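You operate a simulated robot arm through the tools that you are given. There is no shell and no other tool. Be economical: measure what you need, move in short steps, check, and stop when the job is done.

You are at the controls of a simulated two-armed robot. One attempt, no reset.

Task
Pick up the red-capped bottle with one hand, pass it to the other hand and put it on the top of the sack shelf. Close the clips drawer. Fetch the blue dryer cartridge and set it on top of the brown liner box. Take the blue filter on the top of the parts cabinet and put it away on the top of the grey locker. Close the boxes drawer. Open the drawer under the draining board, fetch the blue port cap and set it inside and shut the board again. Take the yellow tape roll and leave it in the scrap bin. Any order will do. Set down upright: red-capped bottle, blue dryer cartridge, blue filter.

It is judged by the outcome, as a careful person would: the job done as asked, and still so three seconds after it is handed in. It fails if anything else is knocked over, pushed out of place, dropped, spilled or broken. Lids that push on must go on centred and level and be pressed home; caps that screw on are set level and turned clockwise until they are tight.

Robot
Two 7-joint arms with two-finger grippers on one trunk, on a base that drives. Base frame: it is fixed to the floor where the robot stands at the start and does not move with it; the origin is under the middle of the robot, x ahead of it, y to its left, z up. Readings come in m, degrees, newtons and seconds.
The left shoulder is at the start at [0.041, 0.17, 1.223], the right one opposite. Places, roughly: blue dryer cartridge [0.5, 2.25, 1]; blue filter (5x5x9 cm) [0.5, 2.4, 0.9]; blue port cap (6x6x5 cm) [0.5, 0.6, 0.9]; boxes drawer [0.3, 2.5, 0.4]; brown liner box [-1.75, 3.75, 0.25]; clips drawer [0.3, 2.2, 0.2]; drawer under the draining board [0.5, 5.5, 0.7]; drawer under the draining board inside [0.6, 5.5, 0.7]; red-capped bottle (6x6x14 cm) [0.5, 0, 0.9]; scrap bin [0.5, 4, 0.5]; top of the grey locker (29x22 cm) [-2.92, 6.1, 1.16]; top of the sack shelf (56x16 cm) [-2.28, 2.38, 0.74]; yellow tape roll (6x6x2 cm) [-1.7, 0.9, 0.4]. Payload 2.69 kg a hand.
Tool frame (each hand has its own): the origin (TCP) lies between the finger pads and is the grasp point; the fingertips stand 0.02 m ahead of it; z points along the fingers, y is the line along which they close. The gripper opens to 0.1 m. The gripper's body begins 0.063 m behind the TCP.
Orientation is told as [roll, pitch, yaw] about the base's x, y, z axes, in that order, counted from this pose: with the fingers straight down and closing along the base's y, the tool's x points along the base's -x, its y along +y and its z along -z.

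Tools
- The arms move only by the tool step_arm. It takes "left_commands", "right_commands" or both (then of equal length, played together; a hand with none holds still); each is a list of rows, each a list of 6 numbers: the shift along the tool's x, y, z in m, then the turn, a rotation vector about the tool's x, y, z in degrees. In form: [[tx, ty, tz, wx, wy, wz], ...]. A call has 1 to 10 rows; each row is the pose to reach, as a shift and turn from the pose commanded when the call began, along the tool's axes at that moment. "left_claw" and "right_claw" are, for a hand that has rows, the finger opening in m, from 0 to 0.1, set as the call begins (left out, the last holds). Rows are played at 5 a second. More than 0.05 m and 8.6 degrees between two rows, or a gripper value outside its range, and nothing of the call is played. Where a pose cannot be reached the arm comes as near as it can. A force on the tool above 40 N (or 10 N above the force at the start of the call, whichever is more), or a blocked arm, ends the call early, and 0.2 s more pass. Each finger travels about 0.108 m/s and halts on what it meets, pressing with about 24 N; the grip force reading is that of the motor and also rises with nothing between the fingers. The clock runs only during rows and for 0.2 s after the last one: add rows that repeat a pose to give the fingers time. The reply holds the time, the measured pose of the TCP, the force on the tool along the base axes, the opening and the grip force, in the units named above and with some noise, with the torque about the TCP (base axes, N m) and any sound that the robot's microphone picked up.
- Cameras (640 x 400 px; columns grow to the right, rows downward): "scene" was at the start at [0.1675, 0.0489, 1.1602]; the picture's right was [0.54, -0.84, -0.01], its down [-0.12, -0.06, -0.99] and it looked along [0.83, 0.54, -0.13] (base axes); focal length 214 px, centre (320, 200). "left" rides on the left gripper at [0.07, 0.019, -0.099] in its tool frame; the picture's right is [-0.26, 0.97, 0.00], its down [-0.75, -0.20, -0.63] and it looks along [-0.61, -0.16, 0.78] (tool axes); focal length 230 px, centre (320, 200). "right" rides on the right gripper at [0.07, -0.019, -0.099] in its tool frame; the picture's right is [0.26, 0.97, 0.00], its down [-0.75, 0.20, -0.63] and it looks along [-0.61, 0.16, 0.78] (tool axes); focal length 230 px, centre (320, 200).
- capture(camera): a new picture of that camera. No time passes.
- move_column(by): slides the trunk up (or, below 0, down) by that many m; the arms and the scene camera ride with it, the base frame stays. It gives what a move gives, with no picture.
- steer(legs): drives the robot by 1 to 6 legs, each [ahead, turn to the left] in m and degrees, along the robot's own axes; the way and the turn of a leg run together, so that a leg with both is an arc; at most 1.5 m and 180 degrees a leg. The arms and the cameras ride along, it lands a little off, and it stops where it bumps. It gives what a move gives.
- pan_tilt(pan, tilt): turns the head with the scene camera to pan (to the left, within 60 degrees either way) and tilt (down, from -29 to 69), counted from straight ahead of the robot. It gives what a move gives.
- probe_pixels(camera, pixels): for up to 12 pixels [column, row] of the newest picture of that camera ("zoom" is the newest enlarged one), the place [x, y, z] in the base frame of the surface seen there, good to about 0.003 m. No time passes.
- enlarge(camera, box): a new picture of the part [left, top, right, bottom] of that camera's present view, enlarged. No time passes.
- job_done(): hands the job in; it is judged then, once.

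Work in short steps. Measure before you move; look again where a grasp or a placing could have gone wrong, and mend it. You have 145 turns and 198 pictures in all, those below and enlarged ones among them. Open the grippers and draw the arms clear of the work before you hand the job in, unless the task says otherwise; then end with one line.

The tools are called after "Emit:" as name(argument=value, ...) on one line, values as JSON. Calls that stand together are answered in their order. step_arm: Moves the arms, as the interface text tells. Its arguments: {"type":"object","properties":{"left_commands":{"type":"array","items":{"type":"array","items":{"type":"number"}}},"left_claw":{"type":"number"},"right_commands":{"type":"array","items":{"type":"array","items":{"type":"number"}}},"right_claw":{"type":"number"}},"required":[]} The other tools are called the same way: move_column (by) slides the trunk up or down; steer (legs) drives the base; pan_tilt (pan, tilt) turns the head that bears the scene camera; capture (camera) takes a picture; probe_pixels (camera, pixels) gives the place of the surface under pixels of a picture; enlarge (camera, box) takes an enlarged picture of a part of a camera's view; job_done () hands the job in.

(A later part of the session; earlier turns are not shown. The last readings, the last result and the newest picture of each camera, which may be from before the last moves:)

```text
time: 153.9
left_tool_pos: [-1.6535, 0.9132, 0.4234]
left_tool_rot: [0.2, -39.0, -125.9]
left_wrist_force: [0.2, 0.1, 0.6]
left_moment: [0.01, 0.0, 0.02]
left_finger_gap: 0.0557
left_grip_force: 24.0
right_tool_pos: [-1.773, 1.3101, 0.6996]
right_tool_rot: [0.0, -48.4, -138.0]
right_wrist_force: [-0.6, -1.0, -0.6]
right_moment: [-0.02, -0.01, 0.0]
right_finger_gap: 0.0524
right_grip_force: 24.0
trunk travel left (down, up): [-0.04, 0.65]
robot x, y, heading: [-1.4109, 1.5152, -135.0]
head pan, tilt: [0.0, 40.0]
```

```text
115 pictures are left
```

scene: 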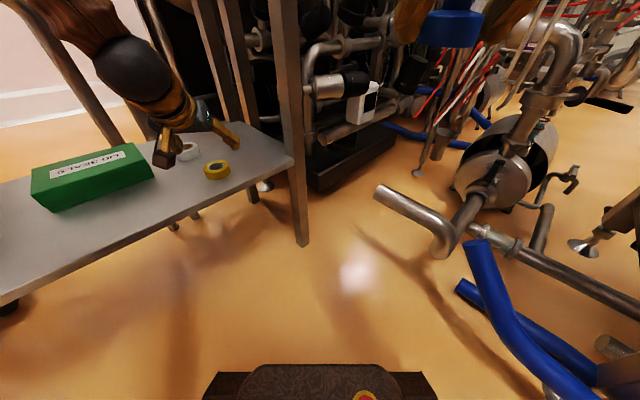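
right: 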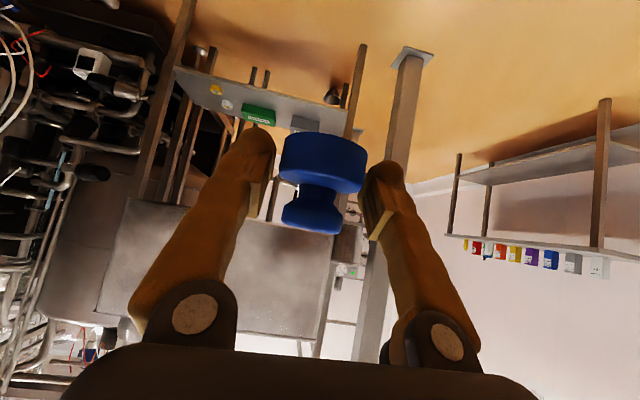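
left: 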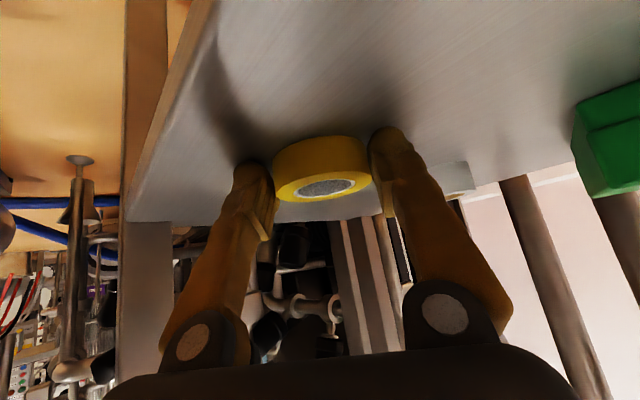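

The roll is held (0.056). I lift it, back off 0.35 m and turn toward the open floor to the north-east.

Emit:
step_arm(left_commands=[[-0.025, 0, -0.031, 0, 0, 0], [-0.05, 0, -0.062, 0, 0, 0], [-0.076, 0, -0.093, 0, 0, 0], [-0.076, 0, -0.093, 0, 0, 0]])

Emit:
steer(legs=[[-0.35, 0]])

Emit:
move_column(by=0.45)

Emit:
steer(legs=[[0, 178]])

Emit:
capture(camera="scene")

Emit:
capture(camera="left")

```text
time: 154.9
left_tool_pos: [-1.6548, 0.9135, 0.5441]
left_tool_rot: [0.1, -39.2, -125.8]
left_wrist_force: [-0.8, 1.3, -0.7]
left_moment: [0.01, 0.0, 0.02]
left_finger_gap: 0.0557
left_grip_force: 23.8
right_tool_pos: [-1.7729, 1.3087, 0.6977]
right_tool_rot: [0.0, -48.4, -138.0]
right_wrist_force: [0.1, 1.2, -0.1]
right_moment: [-0.02, -0.01, 0.03]
right_finger_gap: 0.0525
right_grip_force: 24.0
trunk travel left (down, up): [-0.04, 0.65]
robot x, y, heading: [-1.4112, 1.51, -135.0]
head pan, tilt: [0.0, 40.0]
```

```text
time: 157.2
left_tool_pos: [-1.4097, 1.1586, 0.5438]
left_tool_rot: [0.2, -39.1, -126.1]
left_wrist_force: [0.1, 0.1, -1.0]
left_moment: [0.0, -0.01, -0.03]
left_finger_gap: 0.0559
left_grip_force: 24.0
right_tool_pos: [-1.5263, 1.5556, 0.6994]
right_tool_rot: [0.0, -48.5, -137.9]
right_wrist_force: [-0.3, -0.3, -0.8]
right_moment: [-0.02, -0.01, 0.0]
right_finger_gap: 0.0524
right_grip_force: 23.7
trunk travel left (down, up): [-0.04, 0.65]
robot x, y, heading: [-1.1655, 1.7592, -135.1]
head pan, tilt: [0.0, 40.0]
```

```text
refused: 0.45 is not a number from -0.4 to 0.4
```

```text
time: 165.2
left_tool_pos: [-0.9298, 2.3492, 0.5532]
left_tool_rot: [0.0, -40.0, 54.6]
left_wrist_force: [0.2, -0.5, 0.0]
left_moment: [0.01, -0.01, -0.01]
left_finger_gap: 0.0551
left_grip_force: 24.0
right_tool_pos: [-0.8121, 1.9524, 0.7055]
right_tool_rot: [0.0, -49.4, 42.3]
right_wrist_force: [-0.5, 0.4, -0.7]
right_moment: [0.01, -0.03, -0.02]
right_finger_gap: 0.0526
right_grip_force: 23.8
trunk travel left (down, up): [-0.04, 0.65]
robot x, y, heading: [-1.1542, 1.7415, 45.0]
head pan, tilt: [0.0, 40.0]
```

```text
114 pictures are left
```

scene: 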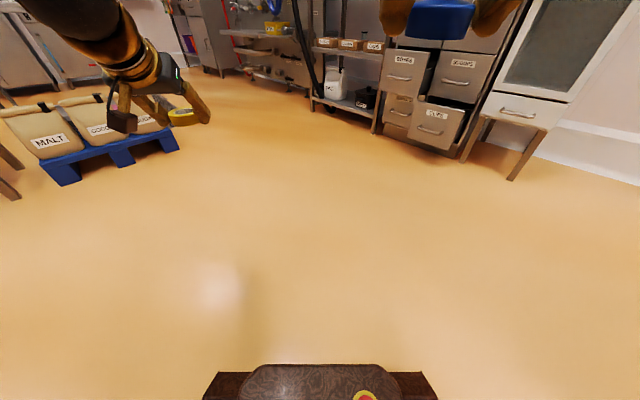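

```text
113 pictures are left
```

left: 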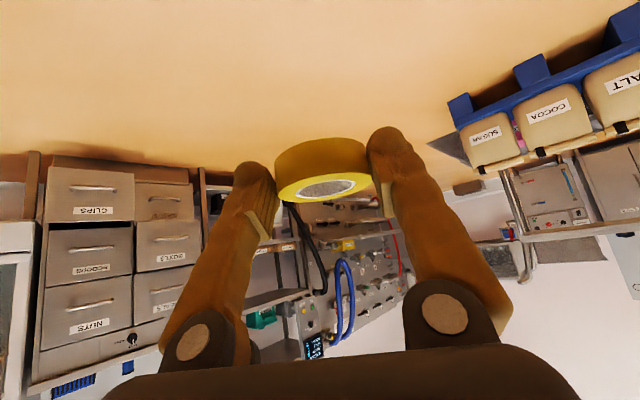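

The robot faces the parts cabinet; the clips drawer (430,120) and boxes drawer (400,75) are the open ones. I raise the trunk 0.4 m and drive up the aisle toward the scrap bin.

Emit:
move_column(by=0.4)

Emit:
steer(legs=[[1.2, 0], [0, 45], [0.7, 0], [0, -45]])

Emit:
pan_tilt(pan=0, tilt=30)

Emit:
capture(camera="scene")

```text
time: 169.0
left_tool_pos: [-0.9331, 2.3426, 0.9632]
left_tool_rot: [-0.3, -40.9, 54.6]
left_wrist_force: [-0.4, -0.2, -0.5]
left_moment: [-0.01, -0.02, 0.0]
left_finger_gap: 0.0549
left_grip_force: 24.2
right_tool_pos: [-0.8188, 1.9472, 1.1077]
right_tool_rot: [0.3, -49.8, 42.1]
right_wrist_force: [0.1, -0.5, -0.7]
right_moment: [0.02, -0.01, 0.02]
right_finger_gap: 0.0524
right_grip_force: 24.6
trunk travel left (down, up): [-0.44, 0.25]
robot x, y, heading: [-1.1517, 1.7445, 45.4]
head pan, tilt: [0.0, 40.0]
```

```text
time: 182.8
left_tool_pos: [-0.0745, 3.901, 0.9631]
left_tool_rot: [-0.3, -41.0, 54.3]
left_wrist_force: [0.1, -0.1, -0.3]
left_moment: [-0.02, 0.03, -0.02]
left_finger_gap: 0.0531
left_grip_force: 24.8
right_tool_pos: [0.04, 3.5077, 1.111]
right_tool_rot: [0.3, -50.1, 41.9]
right_wrist_force: [0.6, 0.3, 0.1]
right_moment: [-0.02, -0.05, 0.0]
right_finger_gap: 0.0524
right_grip_force: 24.2
trunk travel left (down, up): [-0.44, 0.25]
robot x, y, heading: [-0.3006, 3.3084, 45.1]
head pan, tilt: [0.0, 40.0]
```

```text
time: 183.5
left_tool_pos: [-0.0843, 3.8908, 0.9727]
left_tool_rot: [-0.5, -41.9, 54.4]
left_wrist_force: [1.2, -0.6, -0.1]
left_moment: [0.0, 0.04, -0.02]
left_finger_gap: 0.0532
left_grip_force: 24.3
right_tool_pos: [0.0246, 3.5106, 1.1078]
right_tool_rot: [2.8, -49.9, 40.2]
right_wrist_force: [0.3, 0.3, -0.2]
right_moment: [0.04, -0.05, 0.04]
right_finger_gap: 0.0525
right_grip_force: 24.1
trunk travel left (down, up): [-0.44, 0.25]
robot x, y, heading: [-0.2999, 3.3071, 45.0]
head pan, tilt: [0.0, 30.0]
```

```text
112 pictures are left
```

scene: 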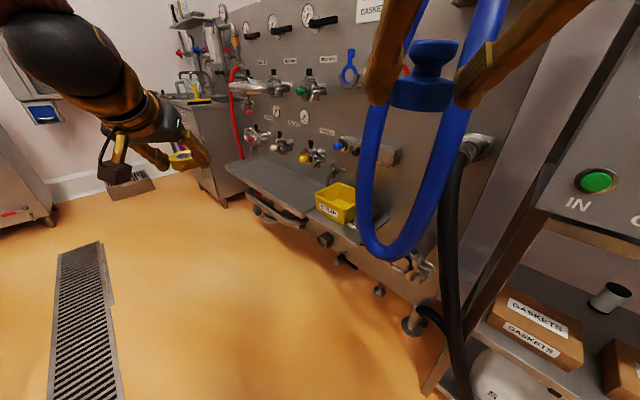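

The yellow SCRAP box is at (335,203) on a tray below the valve panel. I measure it and its surroundings.

Emit:
enlarge(camera="scene", box=[220, 140, 420, 270])

Emit:
probe_pixels(camera="scene", pixels=[[318, 192], [338, 183], [354, 192], [336, 203], [336, 196], [320, 208], [350, 215], [270, 180], [320, 155], [375, 160], [370, 245], [455, 260]])

```text
3.08 times, centred on (320, 205) of scene
```

zoom: 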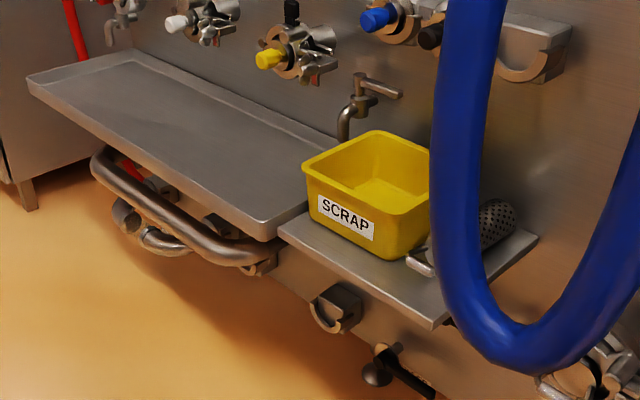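

```text
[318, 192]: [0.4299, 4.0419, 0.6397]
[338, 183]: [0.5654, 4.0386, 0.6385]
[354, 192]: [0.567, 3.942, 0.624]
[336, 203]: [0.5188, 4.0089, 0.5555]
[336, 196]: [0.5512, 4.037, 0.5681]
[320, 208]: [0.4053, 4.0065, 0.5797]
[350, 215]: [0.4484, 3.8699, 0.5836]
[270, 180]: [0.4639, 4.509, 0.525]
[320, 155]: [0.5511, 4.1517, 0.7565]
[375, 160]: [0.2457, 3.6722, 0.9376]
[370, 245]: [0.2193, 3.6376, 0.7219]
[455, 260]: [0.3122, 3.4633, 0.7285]
```

The bin's rim is at z≈0.64, centre (0.485, 3.965), with a blue hose hanging at (0.23, 3.65). I go round to the north side, away from the hose, and face it from (-0.05, 4.25).

Emit:
steer(legs=[[0, 45], [1.19, 0], [0, -135], [0.33, 0]])

Emit:
pan_tilt(pan=0, tilt=40)

Emit:
capture(camera="scene")

Emit:
capture(camera="left")

```text
time: 184.4
left_tool_pos: [-0.1291, 3.8738, 0.9931]
left_tool_rot: [-1.3, -43.8, 57.1]
left_wrist_force: [-0.3, -0.1, 0.7]
left_moment: [-0.01, -0.04, -0.02]
left_finger_gap: 0.0531
left_grip_force: 23.6
right_tool_pos: [-0.0133, 3.5209, 1.1139]
right_tool_rot: [5.5, -49.3, 39.8]
right_wrist_force: [-0.7, -1.1, -0.1]
right_moment: [0.01, -0.05, -0.03]
right_finger_gap: 0.0524
right_grip_force: 24.1
trunk travel left (down, up): [-0.44, 0.25]
robot x, y, heading: [-0.2986, 3.3053, 47.2]
head pan, tilt: [0.0, 30.0]
stopped in leg 1: the robot was blocked; the commanded pose is now the measured one
```

```text
time: 185.1
left_tool_pos: [-0.1274, 3.8766, 0.9906]
left_tool_rot: [-1.0, -43.7, 56.9]
left_wrist_force: [0.0, 0.2, 0.3]
left_moment: [-0.01, -0.01, -0.01]
left_finger_gap: 0.053
left_grip_force: 24.2
right_tool_pos: [-0.0085, 3.523, 1.1129]
right_tool_rot: [5.4, -49.2, 39.8]
right_wrist_force: [0.0, 1.3, 0.3]
right_moment: [-0.01, -0.03, 0.02]
right_finger_gap: 0.0524
right_grip_force: 23.7
trunk travel left (down, up): [-0.44, 0.25]
robot x, y, heading: [-0.3017, 3.3042, 47.4]
head pan, tilt: [0.0, 40.0]
```

```text
110 pictures are left
```

scene: 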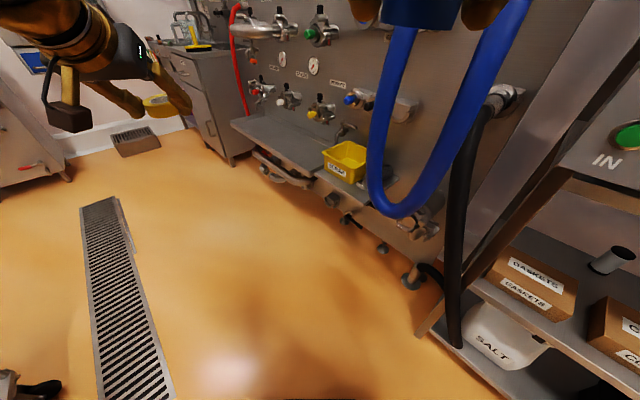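

```text
109 pictures are left
```

left: 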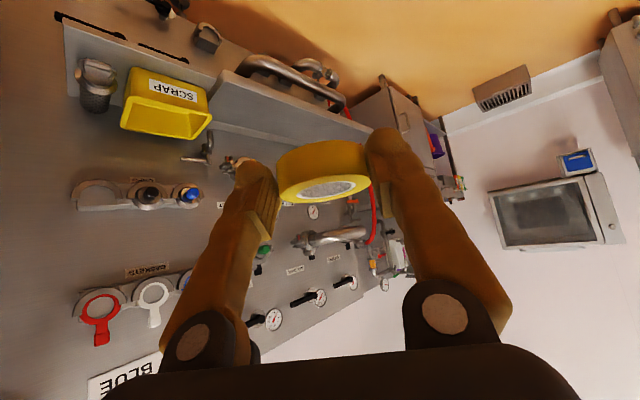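

The turn blocks whenever the head has just tilted up, so the head is pressing on the raised arms. I tilt the head down to 50, check the dark object at lower left, and retry.

Emit:
probe_pixels(camera="scene", pixels=[[40, 388], [10, 380], [15, 395], [70, 110], [150, 105]])

Emit:
pan_tilt(pan=0, tilt=52)

Emit:
steer(legs=[[0, 43]])

Emit:
capture(camera="scene")

```text
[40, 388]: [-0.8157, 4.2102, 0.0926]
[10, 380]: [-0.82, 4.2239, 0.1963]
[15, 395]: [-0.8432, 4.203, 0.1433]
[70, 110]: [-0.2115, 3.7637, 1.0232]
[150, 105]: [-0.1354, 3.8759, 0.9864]
```

```text
time: 185.8
left_tool_pos: [-0.127, 3.8745, 0.9885]
left_tool_rot: [-1.0, -43.7, 56.9]
left_wrist_force: [-0.4, -0.1, 0.4]
left_moment: [-0.01, 0.0, 0.0]
left_finger_gap: 0.0533
left_grip_force: 24.5
right_tool_pos: [-0.0091, 3.5208, 1.1145]
right_tool_rot: [5.4, -49.2, 39.8]
right_wrist_force: [-1.2, 0.0, -0.4]
right_moment: [0.0, 0.0, 0.0]
right_finger_gap: 0.0526
right_grip_force: 24.1
trunk travel left (down, up): [-0.44, 0.25]
robot x, y, heading: [-0.2982, 3.3033, 47.1]
head pan, tilt: [0.0, 52.0]
```

```text
time: 187.4
left_tool_pos: [-0.3291, 3.8704, 1.0098]
left_tool_rot: [-1.9, -45.6, 75.9]
left_wrist_force: [0.1, -0.6, 0.4]
left_moment: [0.02, -0.04, -0.01]
left_finger_gap: 0.0526
left_grip_force: 23.6
right_tool_pos: [-0.1201, 3.5848, 1.1196]
right_tool_rot: [7.1, -48.5, 56.3]
right_wrist_force: [-0.2, -1.1, 0.6]
right_moment: [0.01, -0.04, -0.04]
right_finger_gap: 0.0527
right_grip_force: 23.9
trunk travel left (down, up): [-0.44, 0.25]
robot x, y, heading: [-0.2963, 3.3088, 65.6]
head pan, tilt: [0.0, 52.0]
stopped in leg 1: the robot was blocked; the commanded pose is now the measured one
```

```text
108 pictures are left
```

scene: 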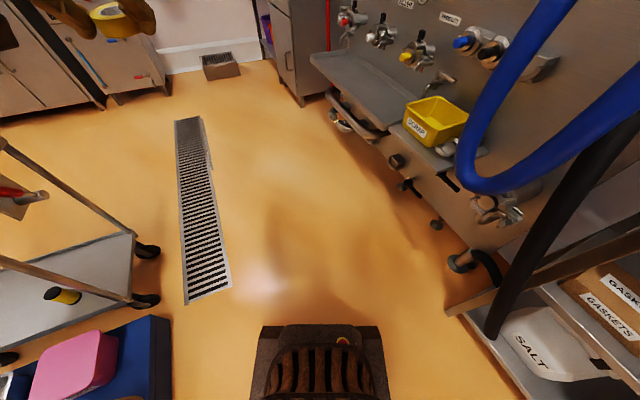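

Both hands sit only 0.1–0.2 m below the shoulders, so the folded arms crowd the head. I lower the right hand 0.22 m and the left 0.16 m, then retry the turn.

Emit:
step_arm(left_commands=[[0.023, 0, 0.0225, 0, 0, 0], [0.046, 0, 0.045, 0, 0, 0], [0.069, 0, 0.0675, 0, 0, 0], [0.092, 0, 0.09, 0, 0, 0], [0.114, 0, 0.112, 0, 0, 0], [0.114, 0, 0.112, 0, 0, 0]], right_commands=[[0.033, 0, 0.029, 0, 0, 0], [0.066, 0, 0.058, 0, 0, 0], [0.099, 0, 0.0875, 0, 0, 0], [0.132, 0, 0.117, 0, 0, 0], [0.165, 0, 0.146, 0, 0, 0], [0.165, 0, 0.146, 0, 0, 0]])

Emit:
steer(legs=[[0, 24]])

Emit:
capture(camera="scene")

```text
time: 188.8
left_tool_pos: [-0.3251, 3.8709, 0.847]
left_tool_rot: [-1.7, -45.6, 75.7]
left_wrist_force: [0.9, 0.1, -0.4]
left_moment: [0.0, 0.01, 0.02]
left_finger_gap: 0.053
left_grip_force: 23.6
right_tool_pos: [-0.1012, 3.5975, 0.9119]
right_tool_rot: [7.2, -50.1, 52.8]
right_wrist_force: [-0.1, -0.1, -0.9]
right_moment: [0.05, 0.02, 0.01]
right_finger_gap: 0.053
right_grip_force: 23.9
right hand out of reach, approached as far as the arm can: row 1, 2
trunk travel left (down, up): [-0.44, 0.25]
robot x, y, heading: [-0.3008, 3.3013, 65.6]
head pan, tilt: [0.0, 52.0]
```

```text
time: 190.4
left_tool_pos: [-0.5531, 3.8107, 0.8481]
left_tool_rot: [-1.7, -45.6, 99.9]
left_wrist_force: [-0.5, -0.4, -0.5]
left_moment: [-0.02, 0.01, 0.0]
left_finger_gap: 0.0524
left_grip_force: 24.3
right_tool_pos: [-0.2339, 3.6488, 0.9071]
right_tool_rot: [6.4, -49.6, 77.6]
right_wrist_force: [-0.7, 0.2, -0.4]
right_moment: [0.0, 0.0, 0.0]
right_finger_gap: 0.053
right_grip_force: 24.7
trunk travel left (down, up): [-0.44, 0.25]
robot x, y, heading: [-0.3015, 3.3079, 89.4]
head pan, tilt: [0.0, 52.0]
```

```text
107 pictures are left
```

scene: 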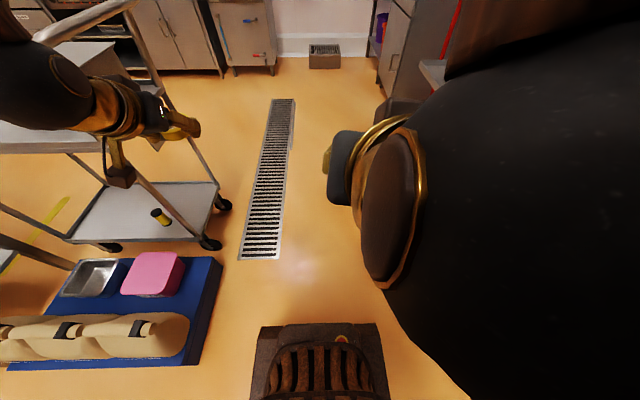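

The turn worked. The right hand is too close to the body, and the trolley's handle at (80,20) is near the left hand, so I measure the trolley before moving.

Emit:
probe_pixels(camera="scene", pixels=[[90, 20], [150, 60], [200, 165], [210, 240], [160, 195], [222, 205], [215, 270], [120, 5], [185, 125], [50, 35]])

Emit:
step_arm(right_commands=[[-0.021, -0.031, 0.025, 0, 0, 0], [-0.042, -0.0625, 0.05, 0, 0, 0], [-0.063, -0.094, 0.074, 0, 0, 0], [-0.084, -0.125, 0.099, 0, 0, 0], [-0.084, -0.125, 0.099, 0, 0, 0]])

```text
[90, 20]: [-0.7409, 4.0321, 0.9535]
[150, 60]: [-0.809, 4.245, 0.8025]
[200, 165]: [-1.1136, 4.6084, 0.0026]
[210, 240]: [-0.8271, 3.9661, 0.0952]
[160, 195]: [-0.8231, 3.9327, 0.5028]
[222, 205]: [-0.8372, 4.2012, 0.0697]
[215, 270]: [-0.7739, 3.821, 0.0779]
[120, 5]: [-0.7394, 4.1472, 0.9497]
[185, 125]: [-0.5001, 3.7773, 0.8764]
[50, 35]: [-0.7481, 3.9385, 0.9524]
```

```text
time: 191.6
left_tool_pos: [-0.5535, 3.7984, 0.8557]
left_tool_rot: [-2.0, -46.4, 100.2]
left_wrist_force: [-0.7, -0.3, -0.8]
left_moment: [-0.03, 0.02, -0.02]
left_finger_gap: 0.0524
left_grip_force: 23.6
right_tool_pos: [-0.0941, 3.7471, 0.9076]
right_tool_rot: [6.8, -50.5, 77.5]
right_wrist_force: [0.5, -0.2, -0.1]
right_moment: [-0.01, -0.01, 0.02]
right_finger_gap: 0.0527
right_grip_force: 24.3
trunk travel left (down, up): [-0.44, 0.25]
robot x, y, heading: [-0.2944, 3.3043, 89.8]
head pan, tilt: [0.0, 52.0]
```

The trolley handle is at x≈-0.74, z 0.95. I drive slightly right of straight (heading 82) past it, then turn to -52 to face the bin from the north.

Emit:
steer(legs=[[0, -8], [1.15, 0], [0, -134]])

Emit:
capture(camera="scene")

```text
time: 203.8
left_tool_pos: [0.3776, 4.2363, 0.8547]
left_tool_rot: [-2.0, -46.4, -41.1]
left_wrist_force: [0.0, 0.8, -0.5]
left_moment: [0.02, 0.01, -0.02]
left_finger_gap: 0.0505
left_grip_force: 23.9
right_tool_pos: [-0.0123, 3.9887, 0.9087]
right_tool_rot: [6.7, -50.5, -63.8]
right_wrist_force: [-0.7, 0.4, 0.5]
right_moment: [0.0, 0.02, 0.0]
right_finger_gap: 0.0528
right_grip_force: 23.6
trunk travel left (down, up): [-0.44, 0.25]
robot x, y, heading: [-0.1181, 4.4682, -51.2]
head pan, tilt: [0.0, 52.0]
```

```text
106 pictures are left
```

scene: 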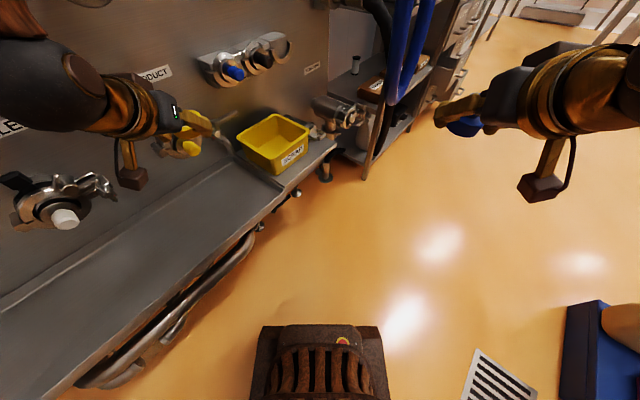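

The bin is clear ahead-left at (273,143). I pull the left hand a little away from the panel, probe the bin rim, then drive 0.2 m closer.

Emit:
probe_pixels(camera="scene", pixels=[[238, 138], [278, 116], [308, 130], [270, 172], [272, 150], [300, 150], [232, 72], [262, 55], [215, 130], [328, 110]])

Emit:
step_arm(left_commands=[[0.0145, -0.032, -0.015, 0, 0, 0], [0.029, -0.063, -0.03, 0, 0, 0], [0.0435, -0.095, -0.0456, 0, 0, 0], [0.0435, -0.095, -0.0456, 0, 0, 0]])

Emit:
steer(legs=[[0.19, 0]])

Emit:
capture(camera="left")

Emit:
capture(camera="scene")

```text
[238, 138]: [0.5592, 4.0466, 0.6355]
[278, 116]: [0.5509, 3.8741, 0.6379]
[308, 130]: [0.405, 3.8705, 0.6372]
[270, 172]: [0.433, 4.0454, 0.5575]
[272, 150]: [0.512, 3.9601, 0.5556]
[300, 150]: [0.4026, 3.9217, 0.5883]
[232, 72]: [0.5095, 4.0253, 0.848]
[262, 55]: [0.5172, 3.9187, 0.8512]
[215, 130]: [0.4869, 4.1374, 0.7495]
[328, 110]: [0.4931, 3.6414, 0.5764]
```

```text
time: 204.8
left_tool_pos: [0.257, 4.2188, 0.8641]
left_tool_rot: [-2.3, -47.3, -40.9]
left_wrist_force: [-0.5, -0.4, -0.7]
left_moment: [0.03, -0.01, 0.01]
left_finger_gap: 0.0507
left_grip_force: 24.3
right_tool_pos: [-0.0208, 4.0005, 0.9157]
right_tool_rot: [7.0, -51.5, -64.1]
right_wrist_force: [0.1, 0.2, 0.3]
right_moment: [0.0, -0.02, 0.02]
right_finger_gap: 0.0526
right_grip_force: 24.1
trunk travel left (down, up): [-0.44, 0.25]
robot x, y, heading: [-0.1163, 4.4665, -51.1]
head pan, tilt: [0.0, 52.0]
```

```text
time: 206.4
left_tool_pos: [0.3787, 4.0657, 0.8649]
left_tool_rot: [-2.3, -47.4, -41.2]
left_wrist_force: [0.6, -0.4, -0.5]
left_moment: [-0.01, -0.01, -0.03]
left_finger_gap: 0.0503
left_grip_force: 23.9
right_tool_pos: [0.0983, 3.8487, 0.9151]
right_tool_rot: [7.1, -51.3, -64.3]
right_wrist_force: [0.3, 0.3, -2.0]
right_moment: [0.0, 0.0, 0.01]
right_finger_gap: 0.0526
right_grip_force: 23.1
trunk travel left (down, up): [-0.44, 0.25]
robot x, y, heading: [0.0043, 4.321, -51.7]
head pan, tilt: [0.0, 52.0]
```

```text
105 pictures are left
```

left: 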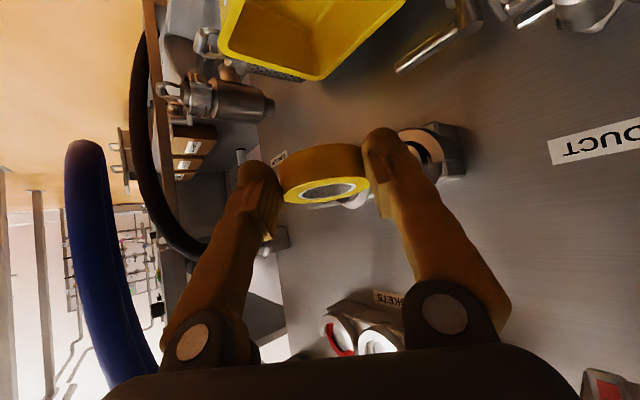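

```text
104 pictures are left
```

scene: 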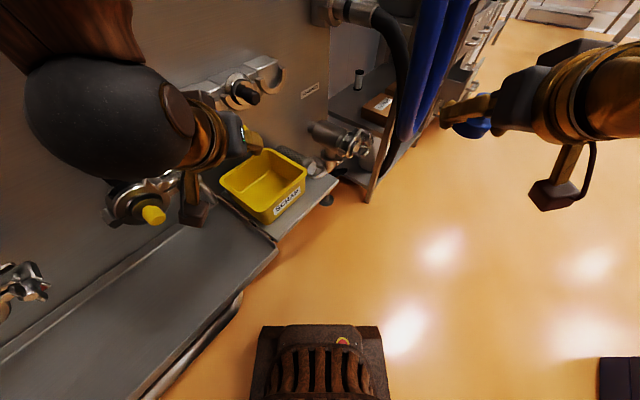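

The bin's centre is (0.481, 3.96) and valve knobs hang above it at z≈0.85. I lower the trunk 0.1 m, slide the hand in below the knobs over the bin, and check.

Emit:
move_column(by=-0.1)

Emit:
step_arm(left_commands=[[-0.0148, -0.005, 0.041, 0, 0, 0], [-0.0296, -0.011, 0.081, 0, 0, 0], [-0.0444, -0.016, 0.122, 0, 0, 0], [-0.0444, -0.016, 0.122, 0, 0, 0]])

Emit:
capture(camera="left")

Emit:
capture(camera="scene")

```text
time: 207.7
left_tool_pos: [0.3686, 4.0771, 0.7734]
left_tool_rot: [-2.5, -48.2, -41.0]
left_wrist_force: [0.6, -0.5, -0.6]
left_moment: [-0.05, 0.02, -0.01]
left_finger_gap: 0.0505
left_grip_force: 24.5
right_tool_pos: [0.0894, 3.8597, 0.8223]
right_tool_rot: [7.4, -52.3, -64.5]
right_wrist_force: [-0.3, -0.7, -1.0]
right_moment: [-0.01, 0.03, 0.01]
right_finger_gap: 0.0531
right_grip_force: 23.6
trunk travel left (down, up): [-0.34, 0.35]
robot x, y, heading: [0.0009, 4.3173, -51.5]
head pan, tilt: [0.0, 52.0]
```

```text
time: 208.7
left_tool_pos: [0.446, 3.9835, 0.7255]
left_tool_rot: [-2.5, -48.3, -41.0]
left_wrist_force: [-0.5, -1.1, -0.8]
left_moment: [0.0, 0.03, 0.03]
left_finger_gap: 0.0502
left_grip_force: 23.7
right_tool_pos: [0.0881, 3.8601, 0.8235]
right_tool_rot: [7.3, -52.3, -64.5]
right_wrist_force: [0.3, 0.0, -0.6]
right_moment: [0.02, 0.02, 0.02]
right_finger_gap: 0.0526
right_grip_force: 23.7
trunk travel left (down, up): [-0.34, 0.35]
robot x, y, heading: [0.0002, 4.3173, -51.4]
head pan, tilt: [0.0, 52.0]
```

```text
103 pictures are left
```

left: 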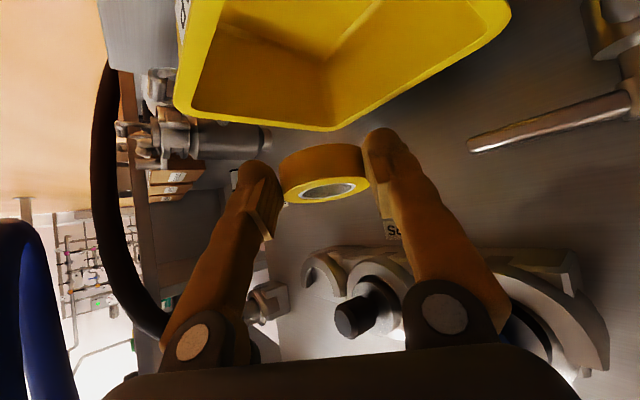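

```text
102 pictures are left
```

scene: 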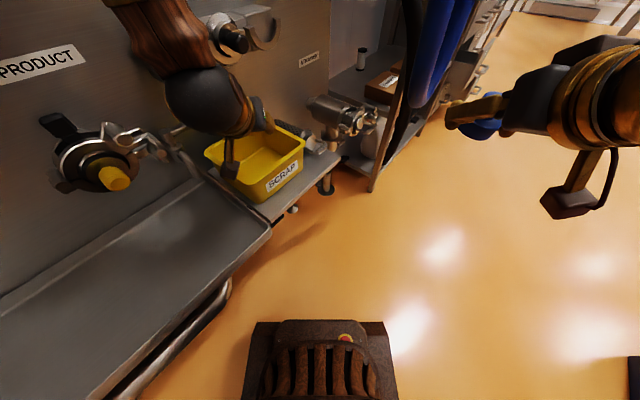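

The tape is over the bin. I shift 3 cm further in, lower the trunk 0.105 m and release it inside.

Emit:
step_arm(left_commands=[[-0.01, 0, 0.011, 0, 0, 0], [-0.02, 0, 0.0224, 0, 0, 0], [-0.02, 0, 0.0224, 0, 0, 0]])

Emit:
move_column(by=-0.105)

Emit:
capture(camera="left")

Emit:
capture(camera="scene")

```text
time: 209.5
left_tool_pos: [0.4664, 3.9626, 0.7257]
left_tool_rot: [-2.5, -48.2, -40.9]
left_wrist_force: [0.6, -0.6, 0.2]
left_moment: [-0.01, 0.02, -0.04]
left_finger_gap: 0.0501
left_grip_force: 23.5
right_tool_pos: [0.0875, 3.8597, 0.8223]
right_tool_rot: [7.4, -52.3, -64.5]
right_wrist_force: [0.2, 0.4, -0.2]
right_moment: [-0.02, 0.06, 0.0]
right_finger_gap: 0.0527
right_grip_force: 24.0
trunk travel left (down, up): [-0.34, 0.35]
robot x, y, heading: [0.0013, 4.3159, -51.4]
head pan, tilt: [0.0, 52.0]
```

```text
time: 210.9
left_tool_pos: [0.4688, 3.9614, 0.6201]
left_tool_rot: [-2.6, -48.2, -41.0]
left_wrist_force: [0.1, 1.0, -1.4]
left_moment: [-0.01, 0.02, 0.01]
left_finger_gap: 0.0499
left_grip_force: 24.3
right_tool_pos: [0.0875, 3.8605, 0.7174]
right_tool_rot: [7.5, -52.3, -64.6]
right_wrist_force: [-0.2, 0.3, -0.5]
right_moment: [0.03, 0.0, 0.04]
right_finger_gap: 0.0527
right_grip_force: 24.2
trunk travel left (down, up): [-0.235, 0.455]
robot x, y, heading: [0.0009, 4.3183, -51.4]
head pan, tilt: [0.0, 52.0]
```

```text
101 pictures are left
```

left: 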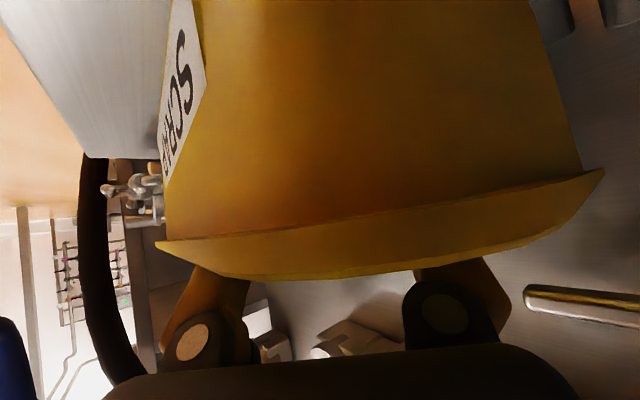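

```text
100 pictures are left
```

scene: 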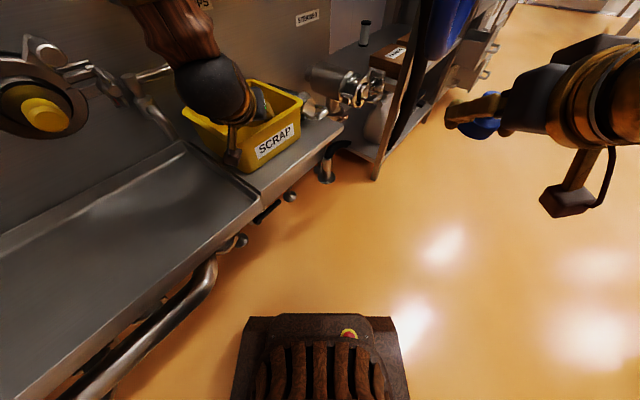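

The fingers are inside the bin. I open to 0.075 to drop the tape and then raise the trunk to lift the hand out.

Emit:
step_arm(left_commands=[[0, 0, 0, 0, 0, 0], [0, 0, 0, 0, 0, 0], [0, 0, 0, 0, 0, 0], [0, 0, 0, 0, 0, 0]], left_claw=0.078)

Emit:
move_column(by=0.105)

Emit:
capture(camera="left")

```text
time: 211.9
left_tool_pos: [0.4673, 3.9624, 0.6199]
left_tool_rot: [-2.7, -48.2, -40.9]
left_wrist_force: [0.0, 0.2, 0.2]
left_moment: [-0.01, -0.03, -0.02]
left_finger_gap: 0.0781
left_grip_force: 0.0
right_tool_pos: [0.088, 3.8605, 0.7172]
right_tool_rot: [7.4, -52.3, -64.5]
right_wrist_force: [1.2, 0.4, 0.1]
right_moment: [-0.04, 0.02, 0.01]
right_finger_gap: 0.0525
right_grip_force: 24.1
trunk travel left (down, up): [-0.235, 0.455]
robot x, y, heading: [-0.0001, 4.3154, -51.8]
head pan, tilt: [0.0, 52.0]
```

```text
time: 213.3
left_tool_pos: [0.4672, 3.9629, 0.7246]
left_tool_rot: [-2.6, -48.2, -40.8]
left_wrist_force: [-0.2, 0.2, -0.1]
left_moment: [0.01, 0.02, 0.02]
left_finger_gap: 0.0777
left_grip_force: 0.0
right_tool_pos: [0.088, 3.8607, 0.8226]
right_tool_rot: [7.3, -52.3, -64.5]
right_wrist_force: [-0.2, 0.1, 0.5]
right_moment: [0.0, 0.01, 0.0]
right_finger_gap: 0.0523
right_grip_force: 23.8
trunk travel left (down, up): [-0.34, 0.35]
robot x, y, heading: [0.0028, 4.317, -51.7]
head pan, tilt: [0.0, 52.0]
```

```text
99 pictures are left
```

left: 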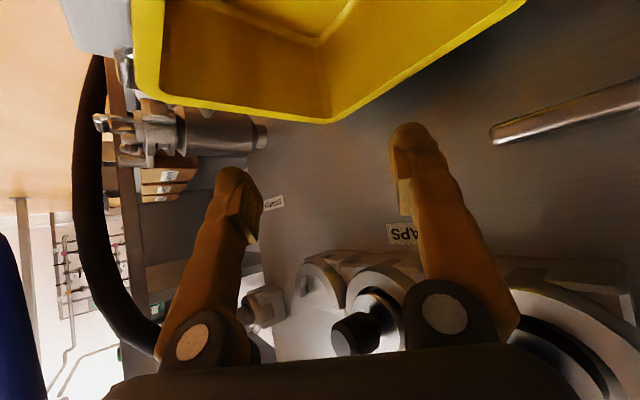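

The fingers are empty. I retract the left hand the way it came, verify the tape in the bin, and back the robot off.

Emit:
step_arm(left_commands=[[0.016, 0.004, -0.036, 0, 0, 0], [0.032, 0.008, -0.072, 0, 0, 0], [0.048, 0.012, -0.108, 0, 0, 0], [0.0644, 0.016, -0.144, 0, 0, 0], [0.0644, 0.016, -0.144, 0, 0, 0]])

Emit:
steer(legs=[[-0.25, 0]])

Emit:
capture(camera="scene")

Emit:
enlarge(camera="scene", box=[200, 60, 360, 180])

```text
time: 214.5
left_tool_pos: [0.3691, 4.078, 0.7747]
left_tool_rot: [-2.6, -48.1, -41.0]
left_wrist_force: [-0.4, -0.4, -0.7]
left_moment: [-0.02, 0.01, 0.02]
left_finger_gap: 0.0778
left_grip_force: 0.1
right_tool_pos: [0.088, 3.8606, 0.8217]
right_tool_rot: [7.4, -52.3, -64.6]
right_wrist_force: [-0.4, -0.2, -0.8]
right_moment: [0.02, -0.01, -0.01]
right_finger_gap: 0.0526
right_grip_force: 24.0
trunk travel left (down, up): [-0.34, 0.35]
robot x, y, heading: [-0.0023, 4.3173, -51.7]
head pan, tilt: [0.0, 52.0]
```

```text
time: 216.3
left_tool_pos: [0.2147, 4.2691, 0.7755]
left_tool_rot: [-2.4, -48.3, -41.2]
left_wrist_force: [0.1, 0.5, 0.1]
left_moment: [-0.01, 0.0, 0.01]
left_finger_gap: 0.0779
left_grip_force: 0.1
right_tool_pos: [-0.0664, 4.0523, 0.8242]
right_tool_rot: [7.4, -52.3, -64.8]
right_wrist_force: [0.6, 0.3, -0.2]
right_moment: [0.01, 0.0, 0.02]
right_finger_gap: 0.0525
right_grip_force: 24.3
trunk travel left (down, up): [-0.34, 0.35]
robot x, y, heading: [-0.1499, 4.5123, -51.7]
head pan, tilt: [0.0, 52.0]
```

```text
98 pictures are left
```

scene: 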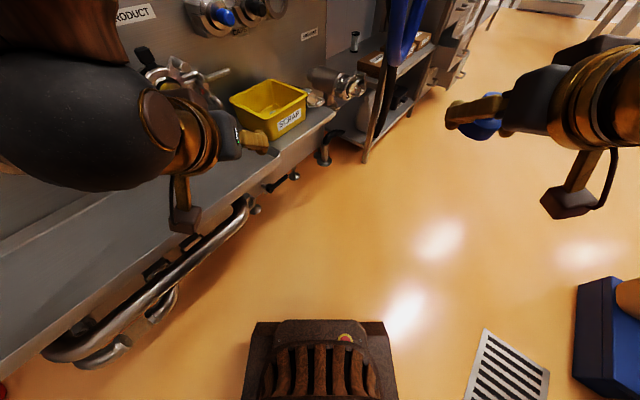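

```text
3.33 times, centred on (280, 120) of scene
```

zoom: 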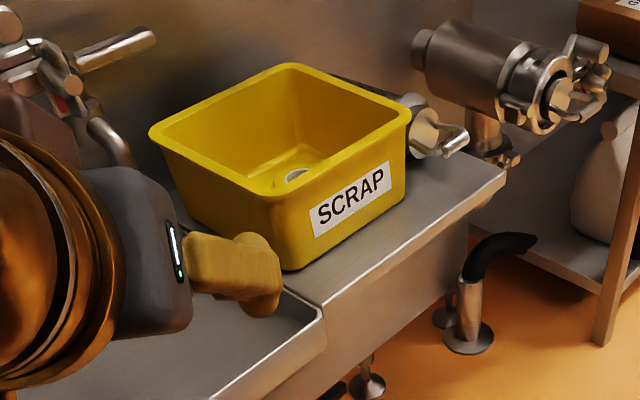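

The tape lies in the bin. I now drive to about (-0.3, 5.3) and face the draining board.

Emit:
steer(legs=[[0, 153], [0.8, 0], [0, -101]])

Emit:
capture(camera="scene")

Emit:
capture(camera="right")

```text
time: 231.4
left_tool_pos: [0.0936, 5.4207, 0.7818]
left_tool_rot: [-2.8, -49.2, 10.9]
left_wrist_force: [-0.4, -0.4, 0.4]
left_moment: [0.01, 0.02, -0.04]
left_finger_gap: 0.0778
left_grip_force: 0.0
right_tool_pos: [0.0907, 5.0657, 0.8304]
right_tool_rot: [7.7, -53.1, -12.9]
right_wrist_force: [-0.5, -0.2, -0.8]
right_moment: [0.01, 0.01, -0.01]
right_finger_gap: 0.0528
right_grip_force: 23.5
trunk travel left (down, up): [-0.34, 0.35]
robot x, y, heading: [-0.3096, 5.2908, 0.2]
head pan, tilt: [0.0, 52.0]
```

```text
96 pictures are left
```

scene: 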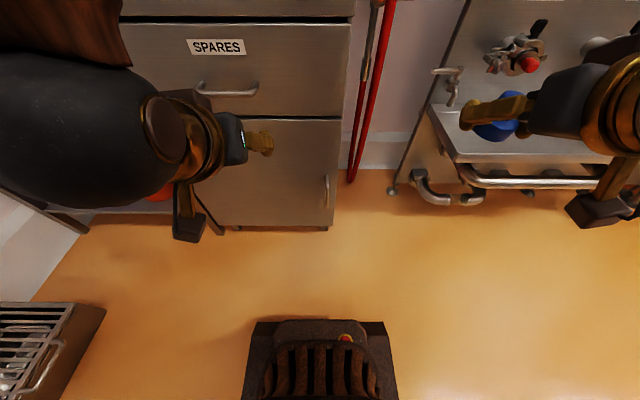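

```text
95 pictures are left
```

right: 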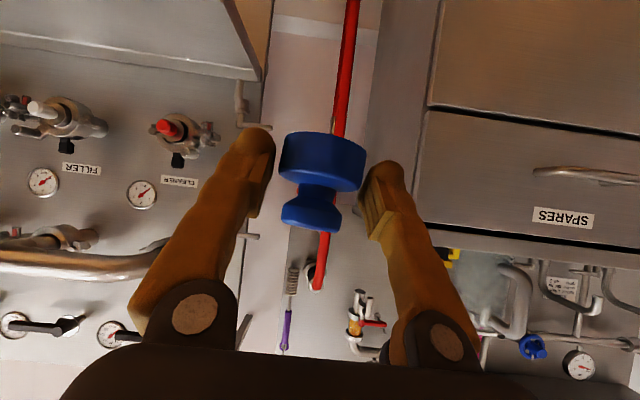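

The SPARES drawer under the board has a horizontal bar handle at (228,90). I measure the handle and drawer front.

Emit:
probe_pixels(camera="scene", pixels=[[228, 92], [200, 92], [255, 90], [228, 70], [130, 25], [345, 25], [345, 110], [240, 112], [240, 8], [230, 20], [300, 160]])

Emit:
probe_pixels(camera="right", pixels=[[580, 175], [540, 170], [635, 180], [580, 190], [430, 110], [430, 225], [560, 240], [600, 180]])

Emit:
enlarge(camera="scene", box=[120, 0, 360, 150])

```text
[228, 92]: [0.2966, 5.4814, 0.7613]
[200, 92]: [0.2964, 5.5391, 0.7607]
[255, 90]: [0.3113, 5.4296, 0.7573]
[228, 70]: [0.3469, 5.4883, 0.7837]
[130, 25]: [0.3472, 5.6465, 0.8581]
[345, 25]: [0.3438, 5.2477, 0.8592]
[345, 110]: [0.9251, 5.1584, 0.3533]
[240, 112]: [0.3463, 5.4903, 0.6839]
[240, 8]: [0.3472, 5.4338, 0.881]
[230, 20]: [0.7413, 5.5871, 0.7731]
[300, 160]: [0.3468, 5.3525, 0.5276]
```

```text
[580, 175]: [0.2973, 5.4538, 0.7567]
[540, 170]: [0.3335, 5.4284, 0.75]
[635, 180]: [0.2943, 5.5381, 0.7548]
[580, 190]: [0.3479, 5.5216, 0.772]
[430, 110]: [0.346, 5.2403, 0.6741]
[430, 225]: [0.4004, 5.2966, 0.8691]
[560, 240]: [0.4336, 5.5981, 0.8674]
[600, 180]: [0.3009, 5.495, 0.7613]
```

```text
2.67 times, centred on (240, 75) of scene
```

zoom: 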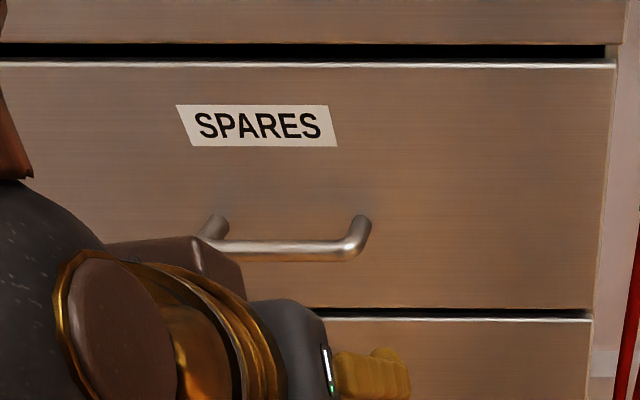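

The handle bar runs y 5.43–5.545 at x≈0.298, z≈0.757. To grip it, I roll the left hand about its own axis by 85° so the fingers close vertically.

Emit:
step_arm(left_commands=[[0, 0, 0, 0, 0, 8.5], [0, 0, 0, 0, 0, 17], [0, 0, 0, 0, 0, 25.5], [0, 0, 0, 0, 0, 34], [0, 0, 0, 0, 0, 42.5], [0, 0, 0, 0, 0, 51], [0, 0, 0, 0, 0, 59.5], [0, 0, 0, 0, 0, 68], [0, 0, 0, 0, 0, 76.5], [0, 0, 0, 0, 0, 85]], left_claw=0.06)

Emit:
capture(camera="left")

Emit:
capture(camera="scene")

```text
time: 233.6
left_tool_pos: [0.0855, 5.4307, 0.7899]
left_tool_rot: [49.5, -6.7, -75.4]
left_wrist_force: [0.5, 0.4, 0.4]
left_moment: [-0.03, 0.02, -0.03]
left_finger_gap: 0.06
left_grip_force: 0.0
right_tool_pos: [0.0777, 5.0666, 0.8363]
right_tool_rot: [8.1, -54.1, -13.3]
right_wrist_force: [0.1, 0.2, -0.1]
right_moment: [-0.02, -0.02, -0.01]
right_finger_gap: 0.0525
right_grip_force: 23.8
trunk travel left (down, up): [-0.34, 0.35]
robot x, y, heading: [-0.3082, 5.2916, 0.1]
head pan, tilt: [0.0, 52.0]
```

```text
93 pictures are left
```

left: 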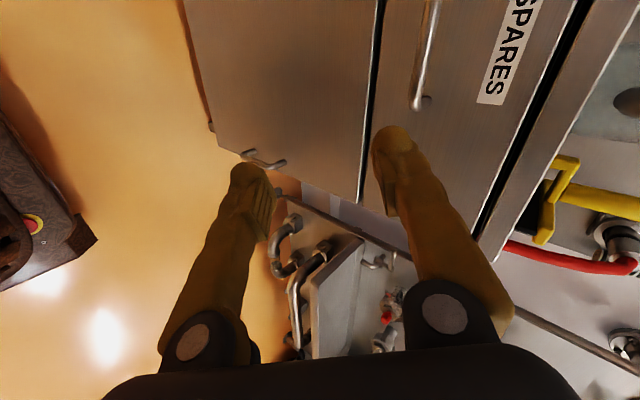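

```text
92 pictures are left
```

scene: 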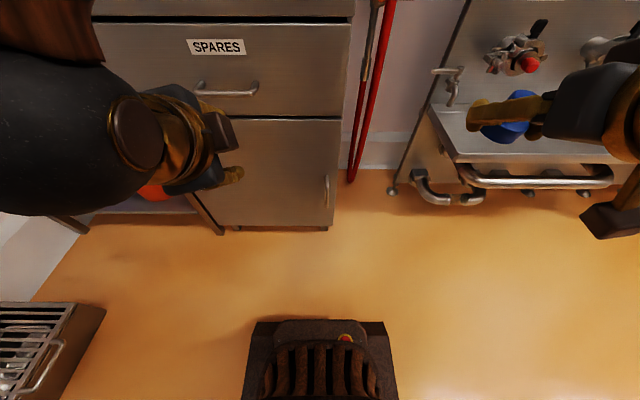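

The roll worked; the wrist camera is now outboard. I square the hand up (fingers closing in the vertical plane, 30° down), shift it toward the handle's left end, then drive 0.15 m closer.

Emit:
step_arm(left_commands=[[0.028, 0.006, -0.007, -3.2, -2.7, 4.6], [0.057, 0.012, -0.013, -6.3, -5.3, 9.3], [0.085, 0.018, -0.02, -9.5, -8, 13.9], [0.085, 0.018, -0.02, -9.5, -8, 13.9]])

Emit:
steer(legs=[[0.15, 0]])

Emit:
capture(camera="left")

Emit:
capture(camera="scene")

```text
time: 234.6
left_tool_pos: [0.0611, 5.5097, 0.8062]
left_tool_rot: [60.0, 0.7, -91.8]
left_wrist_force: [0.2, 0.2, -0.6]
left_moment: [0.01, -0.03, 0.01]
left_finger_gap: 0.0599
left_grip_force: 0.1
right_tool_pos: [0.0789, 5.0657, 0.8372]
right_tool_rot: [8.1, -54.1, -13.2]
right_wrist_force: [0.8, 0.7, -1.3]
right_moment: [0.01, 0.01, -0.02]
right_finger_gap: 0.0526
right_grip_force: 24.0
trunk travel left (down, up): [-0.34, 0.35]
robot x, y, heading: [-0.3088, 5.2882, 0.0]
head pan, tilt: [0.0, 52.0]
```

```text
time: 236.0
left_tool_pos: [0.2143, 5.5101, 0.8063]
left_tool_rot: [59.9, 0.9, -91.9]
left_wrist_force: [0.5, -1.0, -0.3]
left_moment: [-0.01, 0.0, 0.0]
left_finger_gap: 0.0599
left_grip_force: 0.0
right_tool_pos: [0.2306, 5.0652, 0.8354]
right_tool_rot: [8.0, -54.1, -13.3]
right_wrist_force: [-0.2, 0.5, 0.1]
right_moment: [-0.03, -0.02, 0.01]
right_finger_gap: 0.0529
right_grip_force: 24.0
trunk travel left (down, up): [-0.34, 0.35]
robot x, y, heading: [-0.1599, 5.2917, 0.0]
head pan, tilt: [0.0, 52.0]
```

```text
91 pictures are left
```

left: 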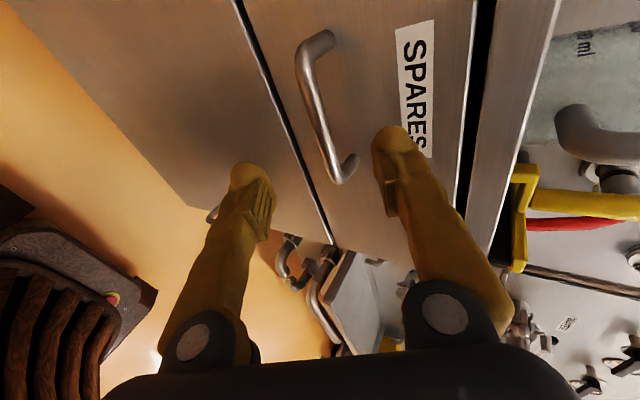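

```text
90 pictures are left
```

scene: 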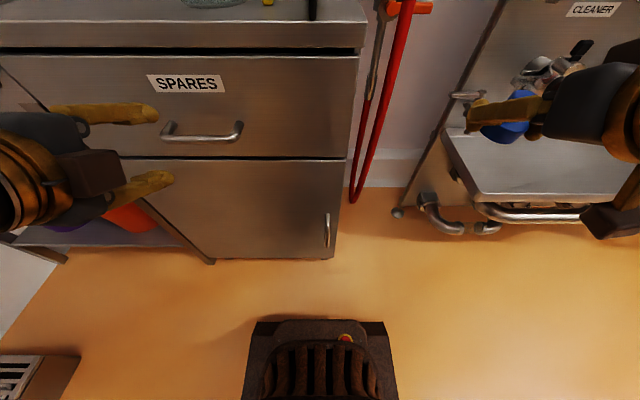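

I re-probe the bar from this view to fix the final grip vector.

Emit:
probe_pixels(camera="scene", pixels=[[175, 135], [190, 138], [210, 138], [230, 135], [165, 128], [240, 126], [200, 136]])

Emit:
probe_pixels(camera="left", pixels=[[318, 110], [310, 75], [328, 150], [336, 175], [330, 45]])

```text
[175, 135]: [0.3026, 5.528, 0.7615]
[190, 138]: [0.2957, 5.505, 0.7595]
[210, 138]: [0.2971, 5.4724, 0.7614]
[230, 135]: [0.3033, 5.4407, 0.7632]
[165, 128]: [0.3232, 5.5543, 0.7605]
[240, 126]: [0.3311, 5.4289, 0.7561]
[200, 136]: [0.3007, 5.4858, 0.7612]
```

```text
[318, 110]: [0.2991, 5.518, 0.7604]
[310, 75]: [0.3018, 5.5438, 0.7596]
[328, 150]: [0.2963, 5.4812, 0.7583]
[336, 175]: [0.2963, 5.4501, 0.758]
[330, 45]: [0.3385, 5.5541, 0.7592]
```

The bar's axis is at about (0.301, 0.757), straight along the tool axis. I advance 0.097 m and close on it.

Emit:
step_arm(left_commands=[[0, 0, 0.033, 0, 0, 0], [0, 0, 0.066, 0, 0, 0], [0, 0, 0.097, 0, 0, 0], [0, 0, 0.097, 0, 0, 0]])

Emit:
step_arm(left_commands=[[0, 0, 0, 0, 0, 0], [0, 0, 0, 0, 0, 0], [0, 0, 0, 0, 0, 0], [0, 0, 0, 0, 0, 0]], left_claw=0)

Emit:
capture(camera="left")

```text
time: 237.0
left_tool_pos: [0.2876, 5.5117, 0.7641]
left_tool_rot: [60.9, 0.9, -91.0]
left_wrist_force: [0.1, -0.4, 0.0]
left_moment: [-0.01, -0.02, 0.05]
left_finger_gap: 0.0598
left_grip_force: 0.0
right_tool_pos: [0.229, 5.0662, 0.8445]
right_tool_rot: [9.5, -56.8, -14.7]
right_wrist_force: [-0.3, 0.5, -0.9]
right_moment: [-0.02, 0.02, 0.01]
right_finger_gap: 0.0526
right_grip_force: 24.0
trunk travel left (down, up): [-0.34, 0.35]
robot x, y, heading: [-0.1582, 5.2909, 0.2]
head pan, tilt: [0.0, 52.0]
```

```text
time: 238.0
left_tool_pos: [0.2829, 5.5125, 0.764]
left_tool_rot: [60.7, 1.0, -91.1]
left_wrist_force: [-35.7, -0.7, 5.3]
left_moment: [-0.07, 0.19, 0.05]
left_finger_gap: 0.0061
left_grip_force: 29.7
right_tool_pos: [0.227, 5.065, 0.8461]
right_tool_rot: [9.5, -57.0, -14.7]
right_wrist_force: [0.8, -0.2, -0.6]
right_moment: [-0.01, 0.01, 0.02]
right_finger_gap: 0.0529
right_grip_force: 24.1
trunk travel left (down, up): [-0.34, 0.35]
robot x, y, heading: [-0.1591, 5.2924, 0.1]
head pan, tilt: [0.0, 52.0]
```

```text
89 pictures are left
```

left: 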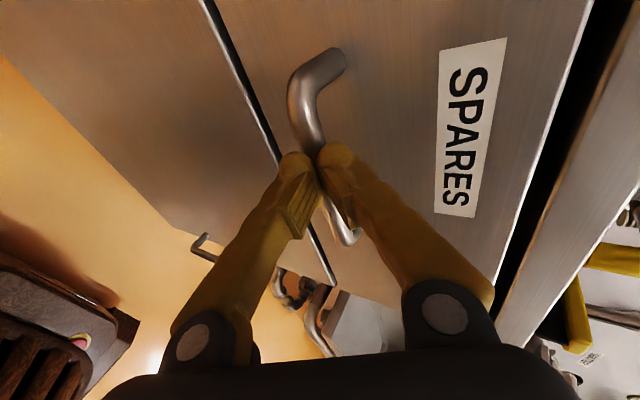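

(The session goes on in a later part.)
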